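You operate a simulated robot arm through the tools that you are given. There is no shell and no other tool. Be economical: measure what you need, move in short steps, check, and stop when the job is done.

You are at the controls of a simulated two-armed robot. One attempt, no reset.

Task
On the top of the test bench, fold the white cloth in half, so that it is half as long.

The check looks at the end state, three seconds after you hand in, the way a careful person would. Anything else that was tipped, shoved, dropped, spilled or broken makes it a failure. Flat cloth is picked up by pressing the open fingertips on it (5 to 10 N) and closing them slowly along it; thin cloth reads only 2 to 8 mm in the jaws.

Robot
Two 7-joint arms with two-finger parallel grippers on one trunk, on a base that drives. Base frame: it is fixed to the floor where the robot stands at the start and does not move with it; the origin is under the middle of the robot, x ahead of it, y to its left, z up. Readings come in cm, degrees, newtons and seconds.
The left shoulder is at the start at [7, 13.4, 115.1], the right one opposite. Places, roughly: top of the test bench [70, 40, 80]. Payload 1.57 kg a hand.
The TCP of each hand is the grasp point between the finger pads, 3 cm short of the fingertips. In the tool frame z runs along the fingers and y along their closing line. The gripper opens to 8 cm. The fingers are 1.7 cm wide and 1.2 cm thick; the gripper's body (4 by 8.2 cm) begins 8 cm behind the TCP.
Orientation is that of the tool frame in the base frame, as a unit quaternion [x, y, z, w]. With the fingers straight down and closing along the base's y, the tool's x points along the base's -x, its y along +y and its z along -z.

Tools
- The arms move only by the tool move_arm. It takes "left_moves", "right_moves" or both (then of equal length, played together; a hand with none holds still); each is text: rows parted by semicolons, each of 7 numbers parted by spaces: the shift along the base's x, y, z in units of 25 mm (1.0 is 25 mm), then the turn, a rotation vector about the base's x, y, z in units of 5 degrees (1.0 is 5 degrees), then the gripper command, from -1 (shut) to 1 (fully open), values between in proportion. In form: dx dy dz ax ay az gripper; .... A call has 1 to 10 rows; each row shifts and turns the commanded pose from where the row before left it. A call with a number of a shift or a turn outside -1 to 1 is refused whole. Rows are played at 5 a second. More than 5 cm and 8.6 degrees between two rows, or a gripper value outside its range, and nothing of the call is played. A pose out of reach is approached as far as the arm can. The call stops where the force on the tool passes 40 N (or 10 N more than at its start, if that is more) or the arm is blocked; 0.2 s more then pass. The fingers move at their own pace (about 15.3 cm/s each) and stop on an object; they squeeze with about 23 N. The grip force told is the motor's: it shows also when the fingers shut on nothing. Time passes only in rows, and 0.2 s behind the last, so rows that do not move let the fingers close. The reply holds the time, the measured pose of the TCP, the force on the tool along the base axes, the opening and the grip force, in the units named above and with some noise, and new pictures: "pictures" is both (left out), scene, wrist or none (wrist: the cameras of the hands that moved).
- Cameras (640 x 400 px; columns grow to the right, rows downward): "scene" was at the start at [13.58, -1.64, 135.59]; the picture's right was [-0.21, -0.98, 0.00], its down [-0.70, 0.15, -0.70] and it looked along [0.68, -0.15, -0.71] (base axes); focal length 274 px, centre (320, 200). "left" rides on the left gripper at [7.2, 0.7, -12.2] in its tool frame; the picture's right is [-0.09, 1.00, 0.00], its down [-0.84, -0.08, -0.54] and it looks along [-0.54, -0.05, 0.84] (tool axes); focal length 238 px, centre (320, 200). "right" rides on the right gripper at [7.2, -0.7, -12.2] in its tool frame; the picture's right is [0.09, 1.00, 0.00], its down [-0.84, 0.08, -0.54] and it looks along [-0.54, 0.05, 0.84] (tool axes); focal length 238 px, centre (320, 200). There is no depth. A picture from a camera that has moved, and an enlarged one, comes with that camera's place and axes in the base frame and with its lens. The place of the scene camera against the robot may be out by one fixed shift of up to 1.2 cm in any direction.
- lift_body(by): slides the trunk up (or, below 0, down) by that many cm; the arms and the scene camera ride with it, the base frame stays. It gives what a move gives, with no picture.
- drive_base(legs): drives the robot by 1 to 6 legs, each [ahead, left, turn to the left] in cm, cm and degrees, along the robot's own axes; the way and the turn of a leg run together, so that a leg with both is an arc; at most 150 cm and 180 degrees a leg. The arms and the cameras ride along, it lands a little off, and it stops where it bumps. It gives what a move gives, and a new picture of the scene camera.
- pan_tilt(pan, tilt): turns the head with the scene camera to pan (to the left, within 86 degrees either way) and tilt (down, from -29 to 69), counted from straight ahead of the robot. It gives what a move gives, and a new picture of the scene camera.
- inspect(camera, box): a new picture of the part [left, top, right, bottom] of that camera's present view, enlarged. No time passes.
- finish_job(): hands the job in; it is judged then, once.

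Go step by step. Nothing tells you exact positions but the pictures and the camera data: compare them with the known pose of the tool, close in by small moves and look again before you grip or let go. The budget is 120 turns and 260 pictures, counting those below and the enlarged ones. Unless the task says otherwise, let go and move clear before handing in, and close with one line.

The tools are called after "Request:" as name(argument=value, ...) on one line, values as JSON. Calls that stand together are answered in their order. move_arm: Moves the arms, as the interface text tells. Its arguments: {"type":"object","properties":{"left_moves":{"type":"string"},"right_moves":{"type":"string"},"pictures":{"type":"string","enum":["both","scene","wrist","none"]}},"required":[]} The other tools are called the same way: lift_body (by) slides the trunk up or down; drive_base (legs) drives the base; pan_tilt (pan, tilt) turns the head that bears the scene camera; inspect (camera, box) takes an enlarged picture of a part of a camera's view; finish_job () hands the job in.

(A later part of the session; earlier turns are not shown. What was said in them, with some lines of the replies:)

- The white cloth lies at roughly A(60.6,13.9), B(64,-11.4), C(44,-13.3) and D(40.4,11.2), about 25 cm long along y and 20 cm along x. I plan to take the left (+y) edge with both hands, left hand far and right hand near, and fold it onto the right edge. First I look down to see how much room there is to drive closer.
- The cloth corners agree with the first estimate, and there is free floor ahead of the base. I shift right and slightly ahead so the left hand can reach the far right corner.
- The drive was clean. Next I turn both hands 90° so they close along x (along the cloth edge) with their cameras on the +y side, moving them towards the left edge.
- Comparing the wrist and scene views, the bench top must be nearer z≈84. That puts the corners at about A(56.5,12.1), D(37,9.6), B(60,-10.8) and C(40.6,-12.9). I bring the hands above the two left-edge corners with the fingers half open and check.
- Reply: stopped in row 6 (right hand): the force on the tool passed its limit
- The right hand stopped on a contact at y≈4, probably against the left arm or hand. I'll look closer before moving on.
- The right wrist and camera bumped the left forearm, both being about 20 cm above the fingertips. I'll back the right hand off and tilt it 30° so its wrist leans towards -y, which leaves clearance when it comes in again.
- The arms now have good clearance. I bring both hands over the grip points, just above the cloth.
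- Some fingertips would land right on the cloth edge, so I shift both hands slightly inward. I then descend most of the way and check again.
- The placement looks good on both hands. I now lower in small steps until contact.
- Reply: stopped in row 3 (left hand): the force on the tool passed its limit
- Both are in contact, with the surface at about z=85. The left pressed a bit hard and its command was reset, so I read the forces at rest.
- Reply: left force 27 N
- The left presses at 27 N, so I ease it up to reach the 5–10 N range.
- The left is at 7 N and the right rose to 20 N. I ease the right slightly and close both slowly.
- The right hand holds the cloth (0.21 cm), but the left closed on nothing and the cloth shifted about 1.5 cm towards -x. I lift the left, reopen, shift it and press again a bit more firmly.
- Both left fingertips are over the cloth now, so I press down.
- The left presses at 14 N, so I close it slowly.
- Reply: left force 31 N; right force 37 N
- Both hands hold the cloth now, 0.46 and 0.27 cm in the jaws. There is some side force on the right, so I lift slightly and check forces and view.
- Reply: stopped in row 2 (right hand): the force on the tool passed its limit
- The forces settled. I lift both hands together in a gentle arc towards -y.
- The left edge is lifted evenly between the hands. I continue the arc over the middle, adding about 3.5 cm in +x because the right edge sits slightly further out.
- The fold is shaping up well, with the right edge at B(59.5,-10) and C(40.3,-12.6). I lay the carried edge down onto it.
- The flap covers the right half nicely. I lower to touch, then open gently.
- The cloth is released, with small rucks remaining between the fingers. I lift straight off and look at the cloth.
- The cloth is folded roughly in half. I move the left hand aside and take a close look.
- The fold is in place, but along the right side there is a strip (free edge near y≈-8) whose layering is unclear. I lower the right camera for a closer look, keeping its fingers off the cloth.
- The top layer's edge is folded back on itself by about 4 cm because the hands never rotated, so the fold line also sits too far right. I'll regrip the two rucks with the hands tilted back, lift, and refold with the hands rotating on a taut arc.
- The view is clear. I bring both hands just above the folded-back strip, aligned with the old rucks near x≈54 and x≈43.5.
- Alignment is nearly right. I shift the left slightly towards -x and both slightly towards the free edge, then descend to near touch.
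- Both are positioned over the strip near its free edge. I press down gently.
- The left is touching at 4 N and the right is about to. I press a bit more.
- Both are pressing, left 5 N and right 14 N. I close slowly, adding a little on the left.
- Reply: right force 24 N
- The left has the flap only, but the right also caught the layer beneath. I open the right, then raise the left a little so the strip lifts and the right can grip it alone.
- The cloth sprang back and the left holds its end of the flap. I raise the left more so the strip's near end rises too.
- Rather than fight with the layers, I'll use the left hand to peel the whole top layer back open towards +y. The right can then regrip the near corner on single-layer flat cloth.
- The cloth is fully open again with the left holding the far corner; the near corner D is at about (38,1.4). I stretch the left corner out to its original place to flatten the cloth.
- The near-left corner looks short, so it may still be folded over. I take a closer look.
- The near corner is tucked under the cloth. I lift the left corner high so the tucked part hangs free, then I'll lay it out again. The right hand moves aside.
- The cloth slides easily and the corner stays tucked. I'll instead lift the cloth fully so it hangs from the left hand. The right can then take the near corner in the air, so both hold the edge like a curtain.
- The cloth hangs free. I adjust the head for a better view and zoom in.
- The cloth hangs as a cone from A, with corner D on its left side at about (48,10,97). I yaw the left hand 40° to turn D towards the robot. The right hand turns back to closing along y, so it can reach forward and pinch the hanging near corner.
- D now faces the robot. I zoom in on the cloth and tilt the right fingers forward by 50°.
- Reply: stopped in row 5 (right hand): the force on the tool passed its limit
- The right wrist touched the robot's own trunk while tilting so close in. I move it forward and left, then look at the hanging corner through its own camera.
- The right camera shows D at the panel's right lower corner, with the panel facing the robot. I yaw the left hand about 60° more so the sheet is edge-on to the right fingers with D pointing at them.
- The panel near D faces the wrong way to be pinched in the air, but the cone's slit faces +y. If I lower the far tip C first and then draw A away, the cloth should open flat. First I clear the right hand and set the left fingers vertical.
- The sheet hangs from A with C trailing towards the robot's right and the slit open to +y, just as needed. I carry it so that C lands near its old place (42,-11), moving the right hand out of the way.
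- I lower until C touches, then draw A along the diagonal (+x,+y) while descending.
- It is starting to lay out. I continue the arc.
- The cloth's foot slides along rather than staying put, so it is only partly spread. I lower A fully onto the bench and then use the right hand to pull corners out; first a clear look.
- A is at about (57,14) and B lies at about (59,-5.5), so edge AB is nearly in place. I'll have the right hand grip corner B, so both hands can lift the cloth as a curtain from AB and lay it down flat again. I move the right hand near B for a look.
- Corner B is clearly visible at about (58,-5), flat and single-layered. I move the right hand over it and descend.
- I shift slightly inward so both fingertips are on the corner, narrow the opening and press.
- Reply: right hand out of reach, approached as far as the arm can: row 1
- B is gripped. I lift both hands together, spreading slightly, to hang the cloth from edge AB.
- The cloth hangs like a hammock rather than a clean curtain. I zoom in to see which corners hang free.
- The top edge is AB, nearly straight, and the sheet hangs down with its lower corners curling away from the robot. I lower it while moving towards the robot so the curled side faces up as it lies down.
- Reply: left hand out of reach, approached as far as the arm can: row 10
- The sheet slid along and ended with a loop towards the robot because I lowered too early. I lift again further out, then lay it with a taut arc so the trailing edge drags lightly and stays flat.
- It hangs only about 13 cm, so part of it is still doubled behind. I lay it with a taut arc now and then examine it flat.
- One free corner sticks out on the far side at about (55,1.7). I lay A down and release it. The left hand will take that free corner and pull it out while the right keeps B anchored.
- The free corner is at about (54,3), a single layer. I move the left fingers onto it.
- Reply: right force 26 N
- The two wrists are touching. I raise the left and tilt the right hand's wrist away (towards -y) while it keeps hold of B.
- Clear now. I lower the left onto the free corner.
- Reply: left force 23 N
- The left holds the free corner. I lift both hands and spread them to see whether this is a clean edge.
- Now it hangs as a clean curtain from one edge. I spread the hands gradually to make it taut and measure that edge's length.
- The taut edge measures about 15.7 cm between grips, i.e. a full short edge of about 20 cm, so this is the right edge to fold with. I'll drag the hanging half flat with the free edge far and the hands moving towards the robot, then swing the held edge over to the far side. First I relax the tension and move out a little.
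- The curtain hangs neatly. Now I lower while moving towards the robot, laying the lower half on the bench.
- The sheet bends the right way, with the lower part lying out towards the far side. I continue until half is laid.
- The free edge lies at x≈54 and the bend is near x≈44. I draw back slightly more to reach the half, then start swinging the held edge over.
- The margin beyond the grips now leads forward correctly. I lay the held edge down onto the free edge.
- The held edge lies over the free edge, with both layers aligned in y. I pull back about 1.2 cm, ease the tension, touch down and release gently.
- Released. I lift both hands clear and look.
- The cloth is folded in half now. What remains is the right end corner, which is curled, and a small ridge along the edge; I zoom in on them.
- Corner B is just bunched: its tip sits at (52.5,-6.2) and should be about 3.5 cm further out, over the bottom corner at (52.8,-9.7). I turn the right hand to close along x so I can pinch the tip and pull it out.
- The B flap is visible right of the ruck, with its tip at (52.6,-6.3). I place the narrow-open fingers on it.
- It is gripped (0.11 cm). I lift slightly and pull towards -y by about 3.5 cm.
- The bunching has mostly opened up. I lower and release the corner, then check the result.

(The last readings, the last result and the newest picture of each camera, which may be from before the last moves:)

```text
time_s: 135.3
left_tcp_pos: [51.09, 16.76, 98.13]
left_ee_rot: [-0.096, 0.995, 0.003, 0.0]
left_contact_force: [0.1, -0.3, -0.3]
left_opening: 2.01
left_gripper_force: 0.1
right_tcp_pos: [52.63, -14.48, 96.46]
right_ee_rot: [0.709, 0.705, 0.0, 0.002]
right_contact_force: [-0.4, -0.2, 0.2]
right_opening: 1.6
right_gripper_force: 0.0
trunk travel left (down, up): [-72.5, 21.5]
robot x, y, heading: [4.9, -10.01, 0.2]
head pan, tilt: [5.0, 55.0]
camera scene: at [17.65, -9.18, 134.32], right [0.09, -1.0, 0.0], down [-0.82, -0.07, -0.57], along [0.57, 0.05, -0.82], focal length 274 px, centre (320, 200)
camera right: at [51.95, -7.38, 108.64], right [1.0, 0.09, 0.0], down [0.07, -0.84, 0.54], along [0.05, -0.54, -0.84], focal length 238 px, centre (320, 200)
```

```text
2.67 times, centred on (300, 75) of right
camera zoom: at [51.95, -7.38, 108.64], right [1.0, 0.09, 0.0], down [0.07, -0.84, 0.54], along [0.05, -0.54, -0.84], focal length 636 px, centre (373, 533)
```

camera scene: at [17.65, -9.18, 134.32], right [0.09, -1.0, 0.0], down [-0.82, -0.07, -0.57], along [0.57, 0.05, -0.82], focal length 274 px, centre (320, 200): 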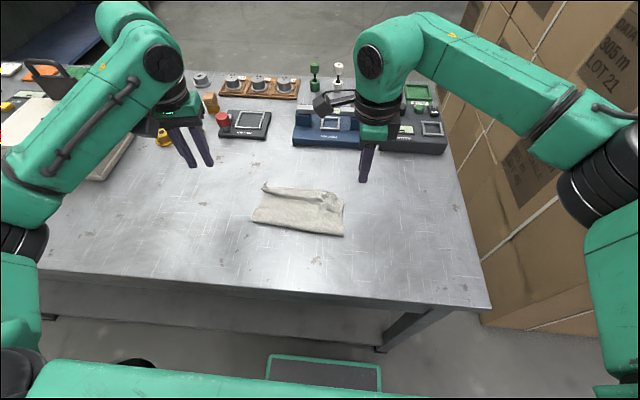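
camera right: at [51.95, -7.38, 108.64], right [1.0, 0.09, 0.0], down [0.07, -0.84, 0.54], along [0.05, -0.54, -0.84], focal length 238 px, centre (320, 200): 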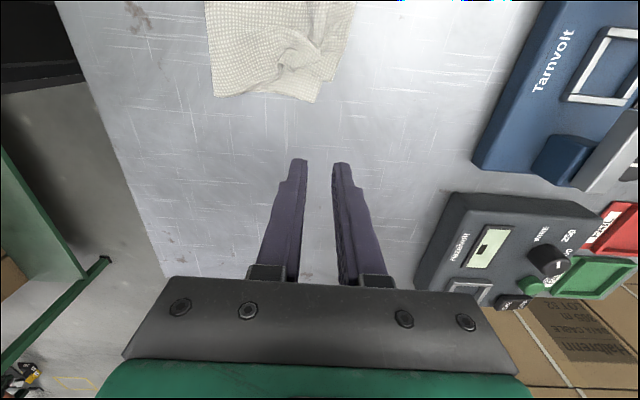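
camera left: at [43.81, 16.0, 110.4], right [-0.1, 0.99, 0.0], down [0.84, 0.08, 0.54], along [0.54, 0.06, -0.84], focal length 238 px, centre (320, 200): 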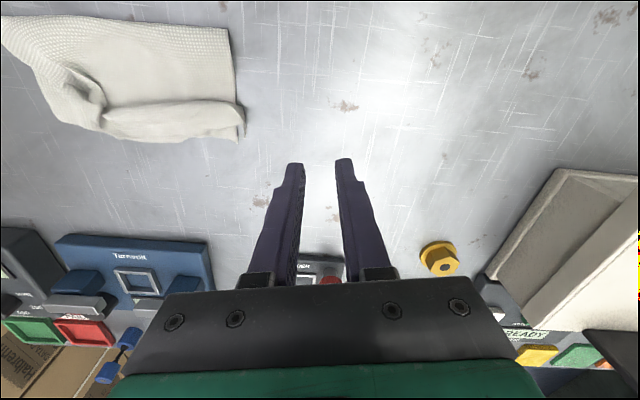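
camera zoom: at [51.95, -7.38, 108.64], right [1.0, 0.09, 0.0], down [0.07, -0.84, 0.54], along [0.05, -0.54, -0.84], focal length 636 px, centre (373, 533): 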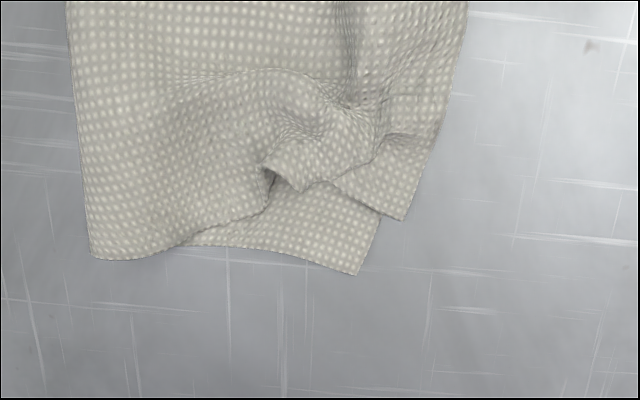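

B's tip is now within about 2.5 cm of the bottom corner. To pull out the last bunching, I pin the left part with the left fingertips (tilted for clearance) while the right regrips B's tip.

Request:
move_arm(left_moves="-0.1 -0.3 0 -1 0 0 -1;-0.1 -0.4 0 -1 0 0 -1;-0.1 -0.5 -0.3 -1 0 0 -1;-0.1 -0.6 -0.4 -1 0 0 -1;-0.1 -0.7 -0.6 -1 0 0 -1;0 -0.7 -0.6 -1 0 0 -1;0 -0.6 -0.6 0 0 0 -1;0 -0.4 -0.5 0 0 0 -1", right_moves="0.05 0.4 -0.3 0 0 0 -0.6;0 0.4 -0.4 0 0 0 -0.6;0 0.4 -0.4 0 0 0 -0.6;0 0.4 -0.5 0 0 0 -0.6;0 0.4 -0.5 0 0 0 -0.6;0 0.2 -0.5 0 0 0 -0.6;0 0 -0.4 0 0 0 -0.6;0 0 0 0 0 0 -0.6")

```text
time_s: 137.1
left_tcp_pos: [49.98, 6.39, 90.48]
left_ee_rot: [-0.094, 0.962, -0.256, -0.025]
left_contact_force: [0.4, 0.8, 0.0]
left_opening: 0.01
left_gripper_force: 21.2
right_tcp_pos: [52.99, -8.88, 88.95]
right_ee_rot: [0.709, 0.705, 0.0, 0.002]
right_contact_force: [0.0, 0.3, 0.0]
right_opening: 1.62
right_gripper_force: 0.0
trunk travel left (down, up): [-72.5, 21.5]
robot x, y, heading: [5.14, -9.98, -0.1]
head pan, tilt: [5.0, 55.0]
camera scene: at [17.71, -9.11, 134.31], right [0.09, -1.0, 0.0], down [-0.82, -0.07, -0.57], along [0.57, 0.05, -0.82], focal length 274 px, centre (320, 200)
camera right: at [52.22, -1.72, 101.17], right [1.0, 0.09, 0.0], down [0.07, -0.84, 0.54], along [0.05, -0.54, -0.84], focal length 238 px, centre (320, 200)
camera left: at [42.7, 11.59, 101.57], right [-0.1, 0.86, -0.49], down [0.84, 0.34, 0.43], along [0.54, -0.37, -0.76], focal length 238 px, centre (320, 200)
```

scene: 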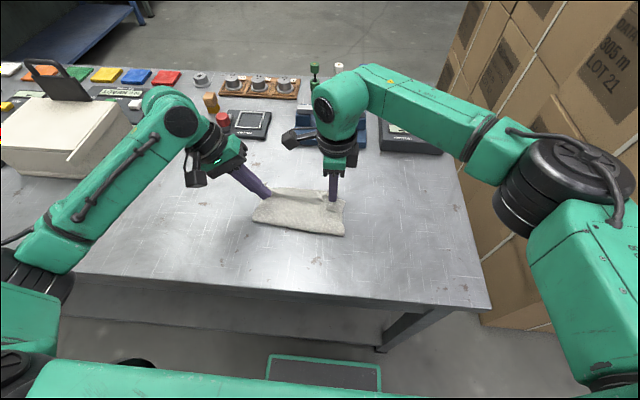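
right: 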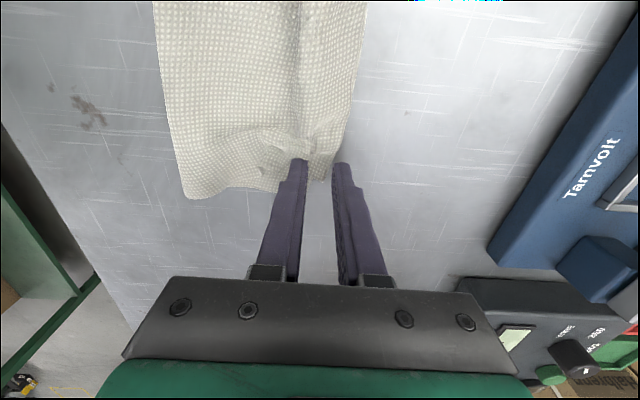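
left: 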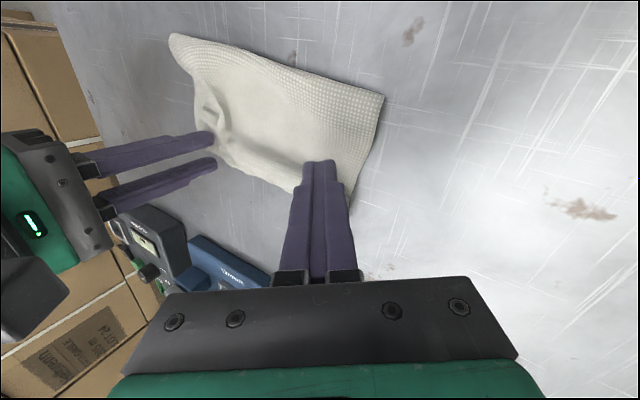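

Both are in position. I press the left down to pin and the right onto B's tip.

Request:
move_arm(left_moves="0 0 -0.2 0 0 0 -1;0 0 -0.2 0 0 0 -1;0 0 -0.1 0 0 0 -1;0 0 0 0 0 0 -1", right_moves="-0.12 0 0 0 0 0 -0.6;0 0.04 -0.15 0 0 0 -0.6;0 0 -0.12 0 0 0 -0.6;0 0 0 0 0 0 -0.6", pictures="wrist")

```text
time_s: 138.1
left_tcp_pos: [49.76, 6.41, 89.3]
left_ee_rot: [-0.093, 0.962, -0.256, -0.025]
left_contact_force: [-0.4, -0.2, 0.2]
left_opening: 0.01
left_gripper_force: 21.4
right_tcp_pos: [52.59, -8.87, 88.31]
right_ee_rot: [0.709, 0.705, 0.001, 0.002]
right_contact_force: [-0.2, 0.0, 1.2]
right_opening: 1.55
right_gripper_force: 0.1
trunk travel left (down, up): [-72.5, 21.5]
robot x, y, heading: [4.89, -9.62, 0.2]
head pan, tilt: [5.0, 55.0]
camera right: at [51.84, -1.68, 100.54], right [1.0, 0.09, 0.0], down [0.07, -0.84, 0.54], along [0.05, -0.54, -0.84], focal length 238 px, centre (320, 200)
camera left: at [42.61, 11.64, 100.31], right [-0.1, 0.86, -0.49], down [0.84, 0.34, 0.43], along [0.54, -0.37, -0.76], focal length 238 px, centre (320, 200)
```

right: 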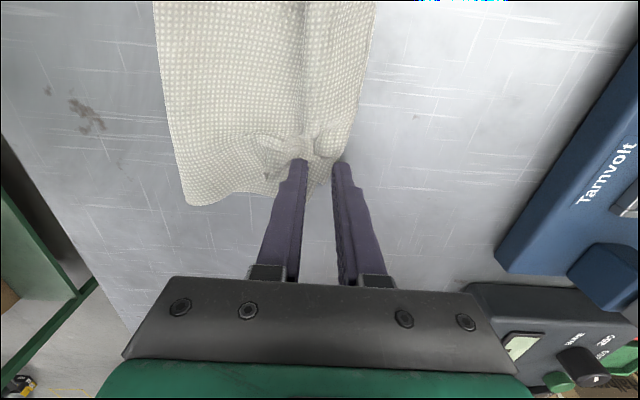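
left: 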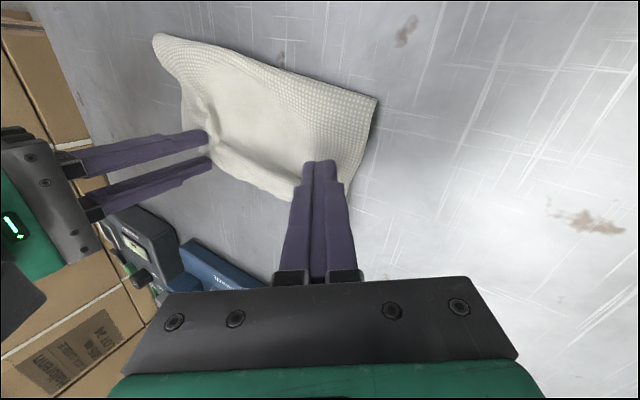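

Request:
move_arm(left_moves="0 0 -0.15 0 0 0 -1;0 0 -0.12 0 0 0 -1;0 0 0 0 0 0 -1;0 0 0 0 0 0 -1;0 0 0 0 0 0 -1;0 0 0 0 0 0 -1;0 0 0 0 0 0 -1;0 0 0 0 0 0 -1;0 0 0 0 0 0 -1", right_moves="0 0 -0.08 0 0 0 -0.6;0 0 0 0 0 0 -0.65;0 0 0 0 0 0 -0.7;0 0 0 0 0 0 -0.76;0 0 0 0 0 0 -0.82;0 0 0 0 0 0 -0.88;0 0 0 0 0 0 -0.94;0 0 0 0 0 0 -1;0 0 0 0 0 0 -1", pictures="wrist")

```text
time_s: 140.1
left_tcp_pos: [49.56, 6.44, 88.69]
left_ee_rot: [-0.093, 0.962, -0.255, -0.023]
left_contact_force: [-0.3, 0.3, 0.8]
left_opening: 0.01
left_gripper_force: 21.7
right_tcp_pos: [52.3, -8.83, 88.2]
right_ee_rot: [0.709, 0.705, 0.001, 0.003]
right_contact_force: [-1.0, 0.2, 10.5]
right_opening: 0.09
right_gripper_force: 22.8
trunk travel left (down, up): [-72.5, 21.5]
robot x, y, heading: [5.12, -10.2, 0.2]
head pan, tilt: [5.0, 55.0]
camera right: at [51.68, -1.65, 100.46], right [1.0, 0.09, 0.01], down [0.07, -0.84, 0.54], along [0.05, -0.54, -0.84], focal length 238 px, centre (320, 200)
camera left: at [42.44, 11.68, 99.71], right [-0.1, 0.86, -0.49], down [0.84, 0.34, 0.43], along [0.54, -0.37, -0.76], focal length 238 px, centre (320, 200)
```

right: 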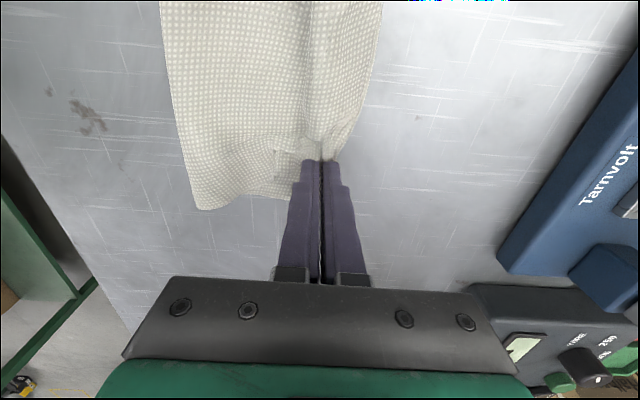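
left: 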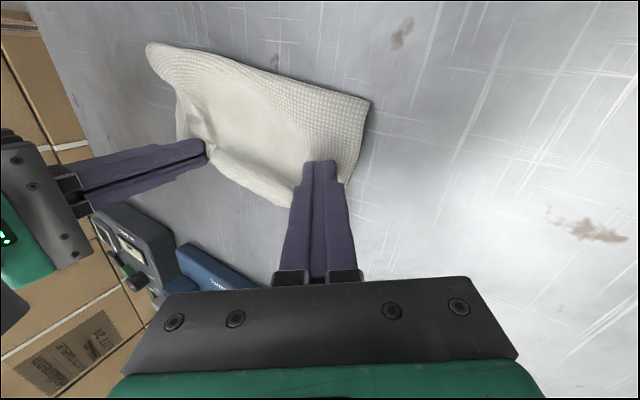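

B's tip is gripped. I pin harder on the left, then lift slightly and pull 2.5 cm outward.

Request:
move_arm(left_moves="0 0 -0.15 0 0 0 -1;0 0 0 0 0 0 -1;0 0 0 0 0 0 -1;0 0 0 0 0 0 -1;0 0 0 0 0 0 -1;0 0 0 0 0 0 -1;0 0 0 0 0 0 -1;0 0 0 0 0 0 -1", right_moves="0 0 0 0 0 0 -1;0 0 0.15 0 0 0 -1;0 -0.2 0 0 0 0 -1;-0.1 -0.2 0 0 0 0 -1;-0.1 -0.2 0 0 0 0 -1;-0.1 -0.2 0 0 0 0 -1;-0.1 -0.2 0 0 0 0 -1;0 0 0 0 0 0 -1")

Request:
inspect(camera="scene", box=[230, 160, 370, 255])

```text
time_s: 141.9
left_tcp_pos: [49.74, 6.4, 88.39]
left_ee_rot: [-0.094, 0.962, -0.256, -0.024]
left_contact_force: [0.8, 0.8, 16.0]
left_opening: 0.0
left_gripper_force: 21.0
right_tcp_pos: [51.47, -11.34, 88.67]
right_ee_rot: [0.709, 0.705, 0.001, 0.002]
right_contact_force: [-0.7, 1.6, 0.4]
right_opening: 0.09
right_gripper_force: 22.5
trunk travel left (down, up): [-72.5, 21.5]
robot x, y, heading: [4.56, -9.98, 0.1]
head pan, tilt: [5.0, 55.0]
camera scene: at [17.47, -9.14, 134.34], right [0.09, -1.0, 0.0], down [-0.81, -0.07, -0.57], along [0.57, 0.05, -0.82], focal length 274 px, centre (320, 200)
camera right: at [50.67, -4.22, 100.83], right [1.0, 0.09, 0.01], down [0.07, -0.84, 0.54], along [0.05, -0.54, -0.84], focal length 238 px, centre (320, 200)
camera left: at [42.5, 11.65, 99.37], right [-0.1, 0.86, -0.49], down [0.83, 0.34, 0.43], along [0.54, -0.37, -0.76], focal length 238 px, centre (320, 200)
```

scene: 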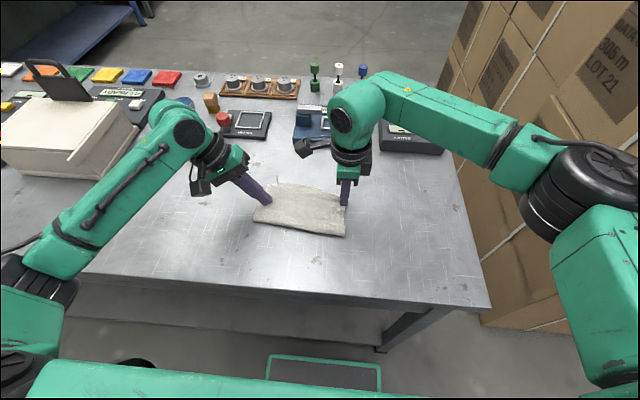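
right: 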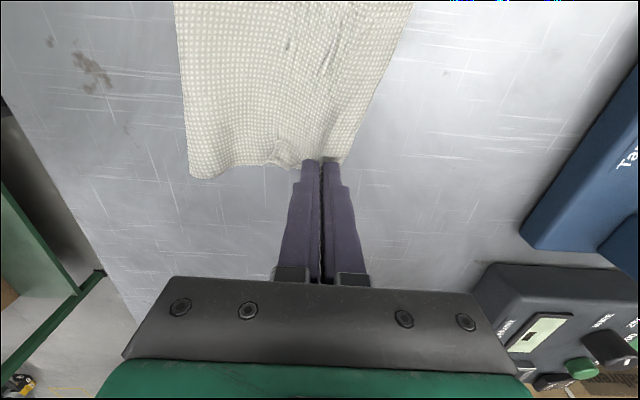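
left: 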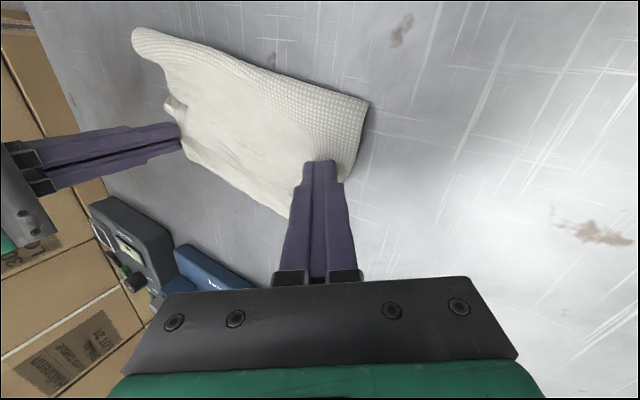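

```text
4.21 times, centred on (300, 208) of scene
camera zoom: at [17.47, -9.14, 134.34], right [0.09, -1.0, 0.0], down [-0.81, -0.07, -0.57], along [0.57, 0.05, -0.82], focal length 1152 px, centre (404, 168)
```

zoom: 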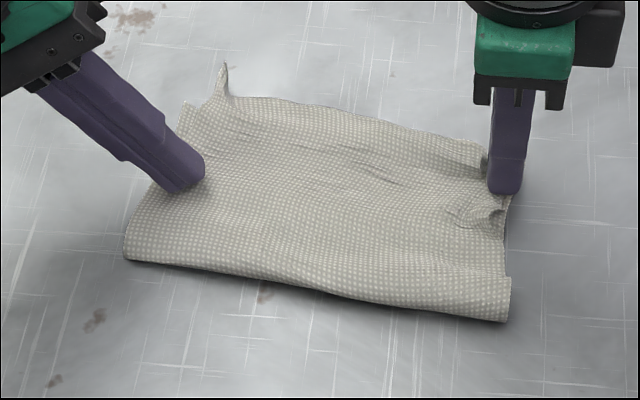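

Excellent: the top layer is now flat. I set B down, release and lift both hands off.

Request:
move_arm(left_moves="0 0 0 0 0 0 -1;0 0 0 0 0 0 -1;0 0 0 0 0 0 -1;0 0 0 0 0 0 -1;0 0.05 0.3 0 0 0 -1;0 0.2 0.5 0 0 0 -1;0 0.5 0.8 0 0 0 -1;0 0.8 0.8 0 0 0 -1;0 0.8 0.8 0 0 0 -1;0 0.8 0.6 0 0 0 -1", right_moves="0 0 -0.1 0 0 0 -1;0 0 0 0 0 0 -0.85;0 0 0 0 0 0 -0.7;0 0 0 0 0 0 -0.6;0 0 0.3 0 0 0 -0.6;0 0 0.6 0 0 0 -0.6;0 -0.5 0.8 0 0 0 -0.6;0 -0.8 0.8 0 0 0 -0.6;0 -0.8 0.8 0 0 0 -0.6;0 -0.8 0.4 0 0 0 -0.6", pictures="scene")

Request:
inspect(camera="scene", box=[230, 160, 370, 255])

Request:
inspect(camera="left", box=[60, 0, 380, 180])

```text
time_s: 144.1
left_tcp_pos: [49.75, 14.25, 97.75]
left_ee_rot: [-0.094, 0.962, -0.257, -0.025]
left_contact_force: [-1.3, 0.4, 0.3]
left_opening: 0.0
left_gripper_force: 21.2
right_tcp_pos: [51.56, -18.59, 97.49]
right_ee_rot: [0.709, 0.705, 0.001, 0.002]
right_contact_force: [-0.7, 0.1, 0.3]
right_opening: 1.6
right_gripper_force: 0.1
trunk travel left (down, up): [-72.5, 21.5]
robot x, y, heading: [4.9, -9.85, -0.1]
head pan, tilt: [5.0, 55.0]
camera scene: at [17.65, -9.17, 134.31], right [0.09, -1.0, 0.0], down [-0.82, -0.07, -0.57], along [0.57, 0.05, -0.82], focal length 274 px, centre (320, 200)
```

scene: 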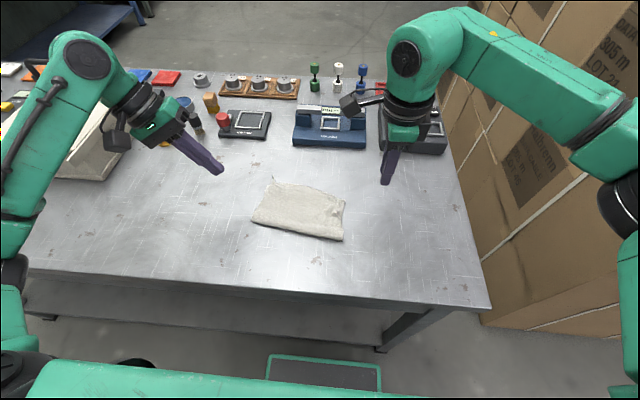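

```text
4.21 times, centred on (300, 208) of scene
camera zoom: at [17.65, -9.17, 134.31], right [0.09, -1.0, 0.0], down [-0.82, -0.07, -0.57], along [0.57, 0.05, -0.82], focal length 1152 px, centre (404, 168)
```

zoom: 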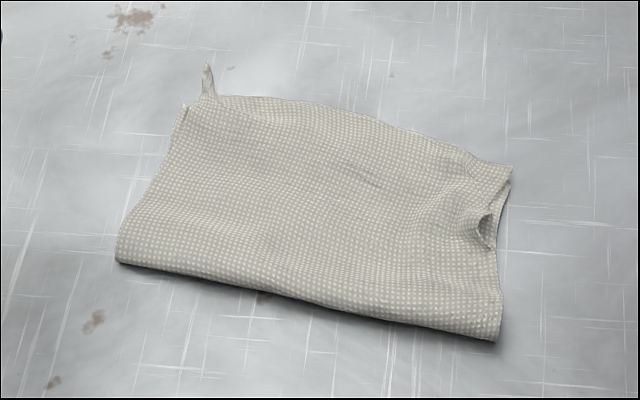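

```text
2.00 times, centred on (220, 90) of left
camera zoom: at [42.53, 19.58, 108.77], right [-0.1, 0.86, -0.49], down [0.84, 0.34, 0.43], along [0.54, -0.37, -0.76], focal length 477 px, centre (520, 420)
```

zoom: 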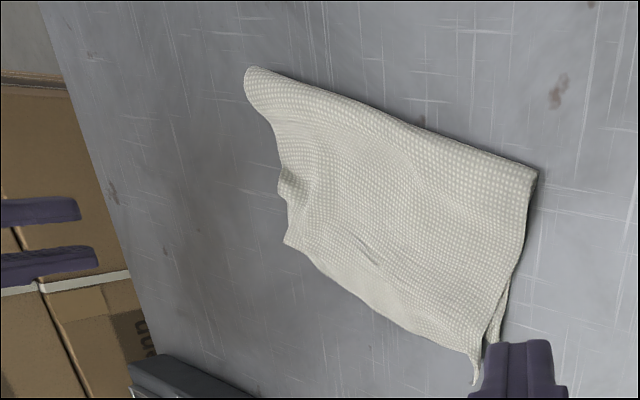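

The cloth is folded in half with its layers aligned and lying nearly flat, with just a tiny raised corner tip. Nothing else on the bench was touched, so I move the hands well clear.

Request:
move_arm(left_moves="-0.2 0.8 0.8 0 0 0 -1;-0.2 0.8 0.8 0 0 0 -1;-0.2 0.5 0.8 0 0 0 -1;0 0 0.6 0 0 0 -1", right_moves="-0.4 -0.4 0.8 0 0 0 -0.6;-0.4 -0.3 0.8 0 0 0 -0.6;-0.4 -0.2 0.8 0 0 0 -0.6;-0.4 0 0.6 0 0 0 -0.6", pictures="scene")

```text
time_s: 145.1
left_tcp_pos: [48.16, 19.57, 105.32]
left_ee_rot: [-0.094, 0.962, -0.255, -0.026]
left_contact_force: [0.2, 0.5, -0.6]
left_opening: 0.02
left_gripper_force: 21.4
right_tcp_pos: [47.49, -20.98, 105.03]
right_ee_rot: [0.709, 0.705, 0.001, 0.002]
right_contact_force: [0.2, 0.3, 0.4]
right_opening: 1.59
right_gripper_force: 0.0
trunk travel left (down, up): [-72.5, 21.5]
robot x, y, heading: [4.7, -9.47, 0.1]
head pan, tilt: [5.0, 55.0]
camera scene: at [17.63, -9.13, 134.32], right [0.09, -1.0, 0.0], down [-0.82, -0.07, -0.57], along [0.57, 0.05, -0.82], focal length 274 px, centre (320, 200)
```

scene: 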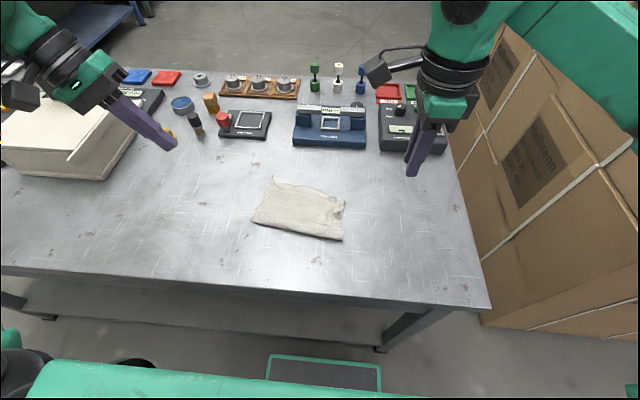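

The hands are clear, the cloth lies folded in half on the bench and everything else is undisturbed, so I hand in.

Request:
finish_job()

```text
The job is handed in.
```

The white cloth is folded in half on the bench top, so it is half as long; I have not seen the check's result. The edges match to about 1 cm, and one corner tip stands up slightly. The hands are clear, and in the last picture nothing else on the bench looks moved.
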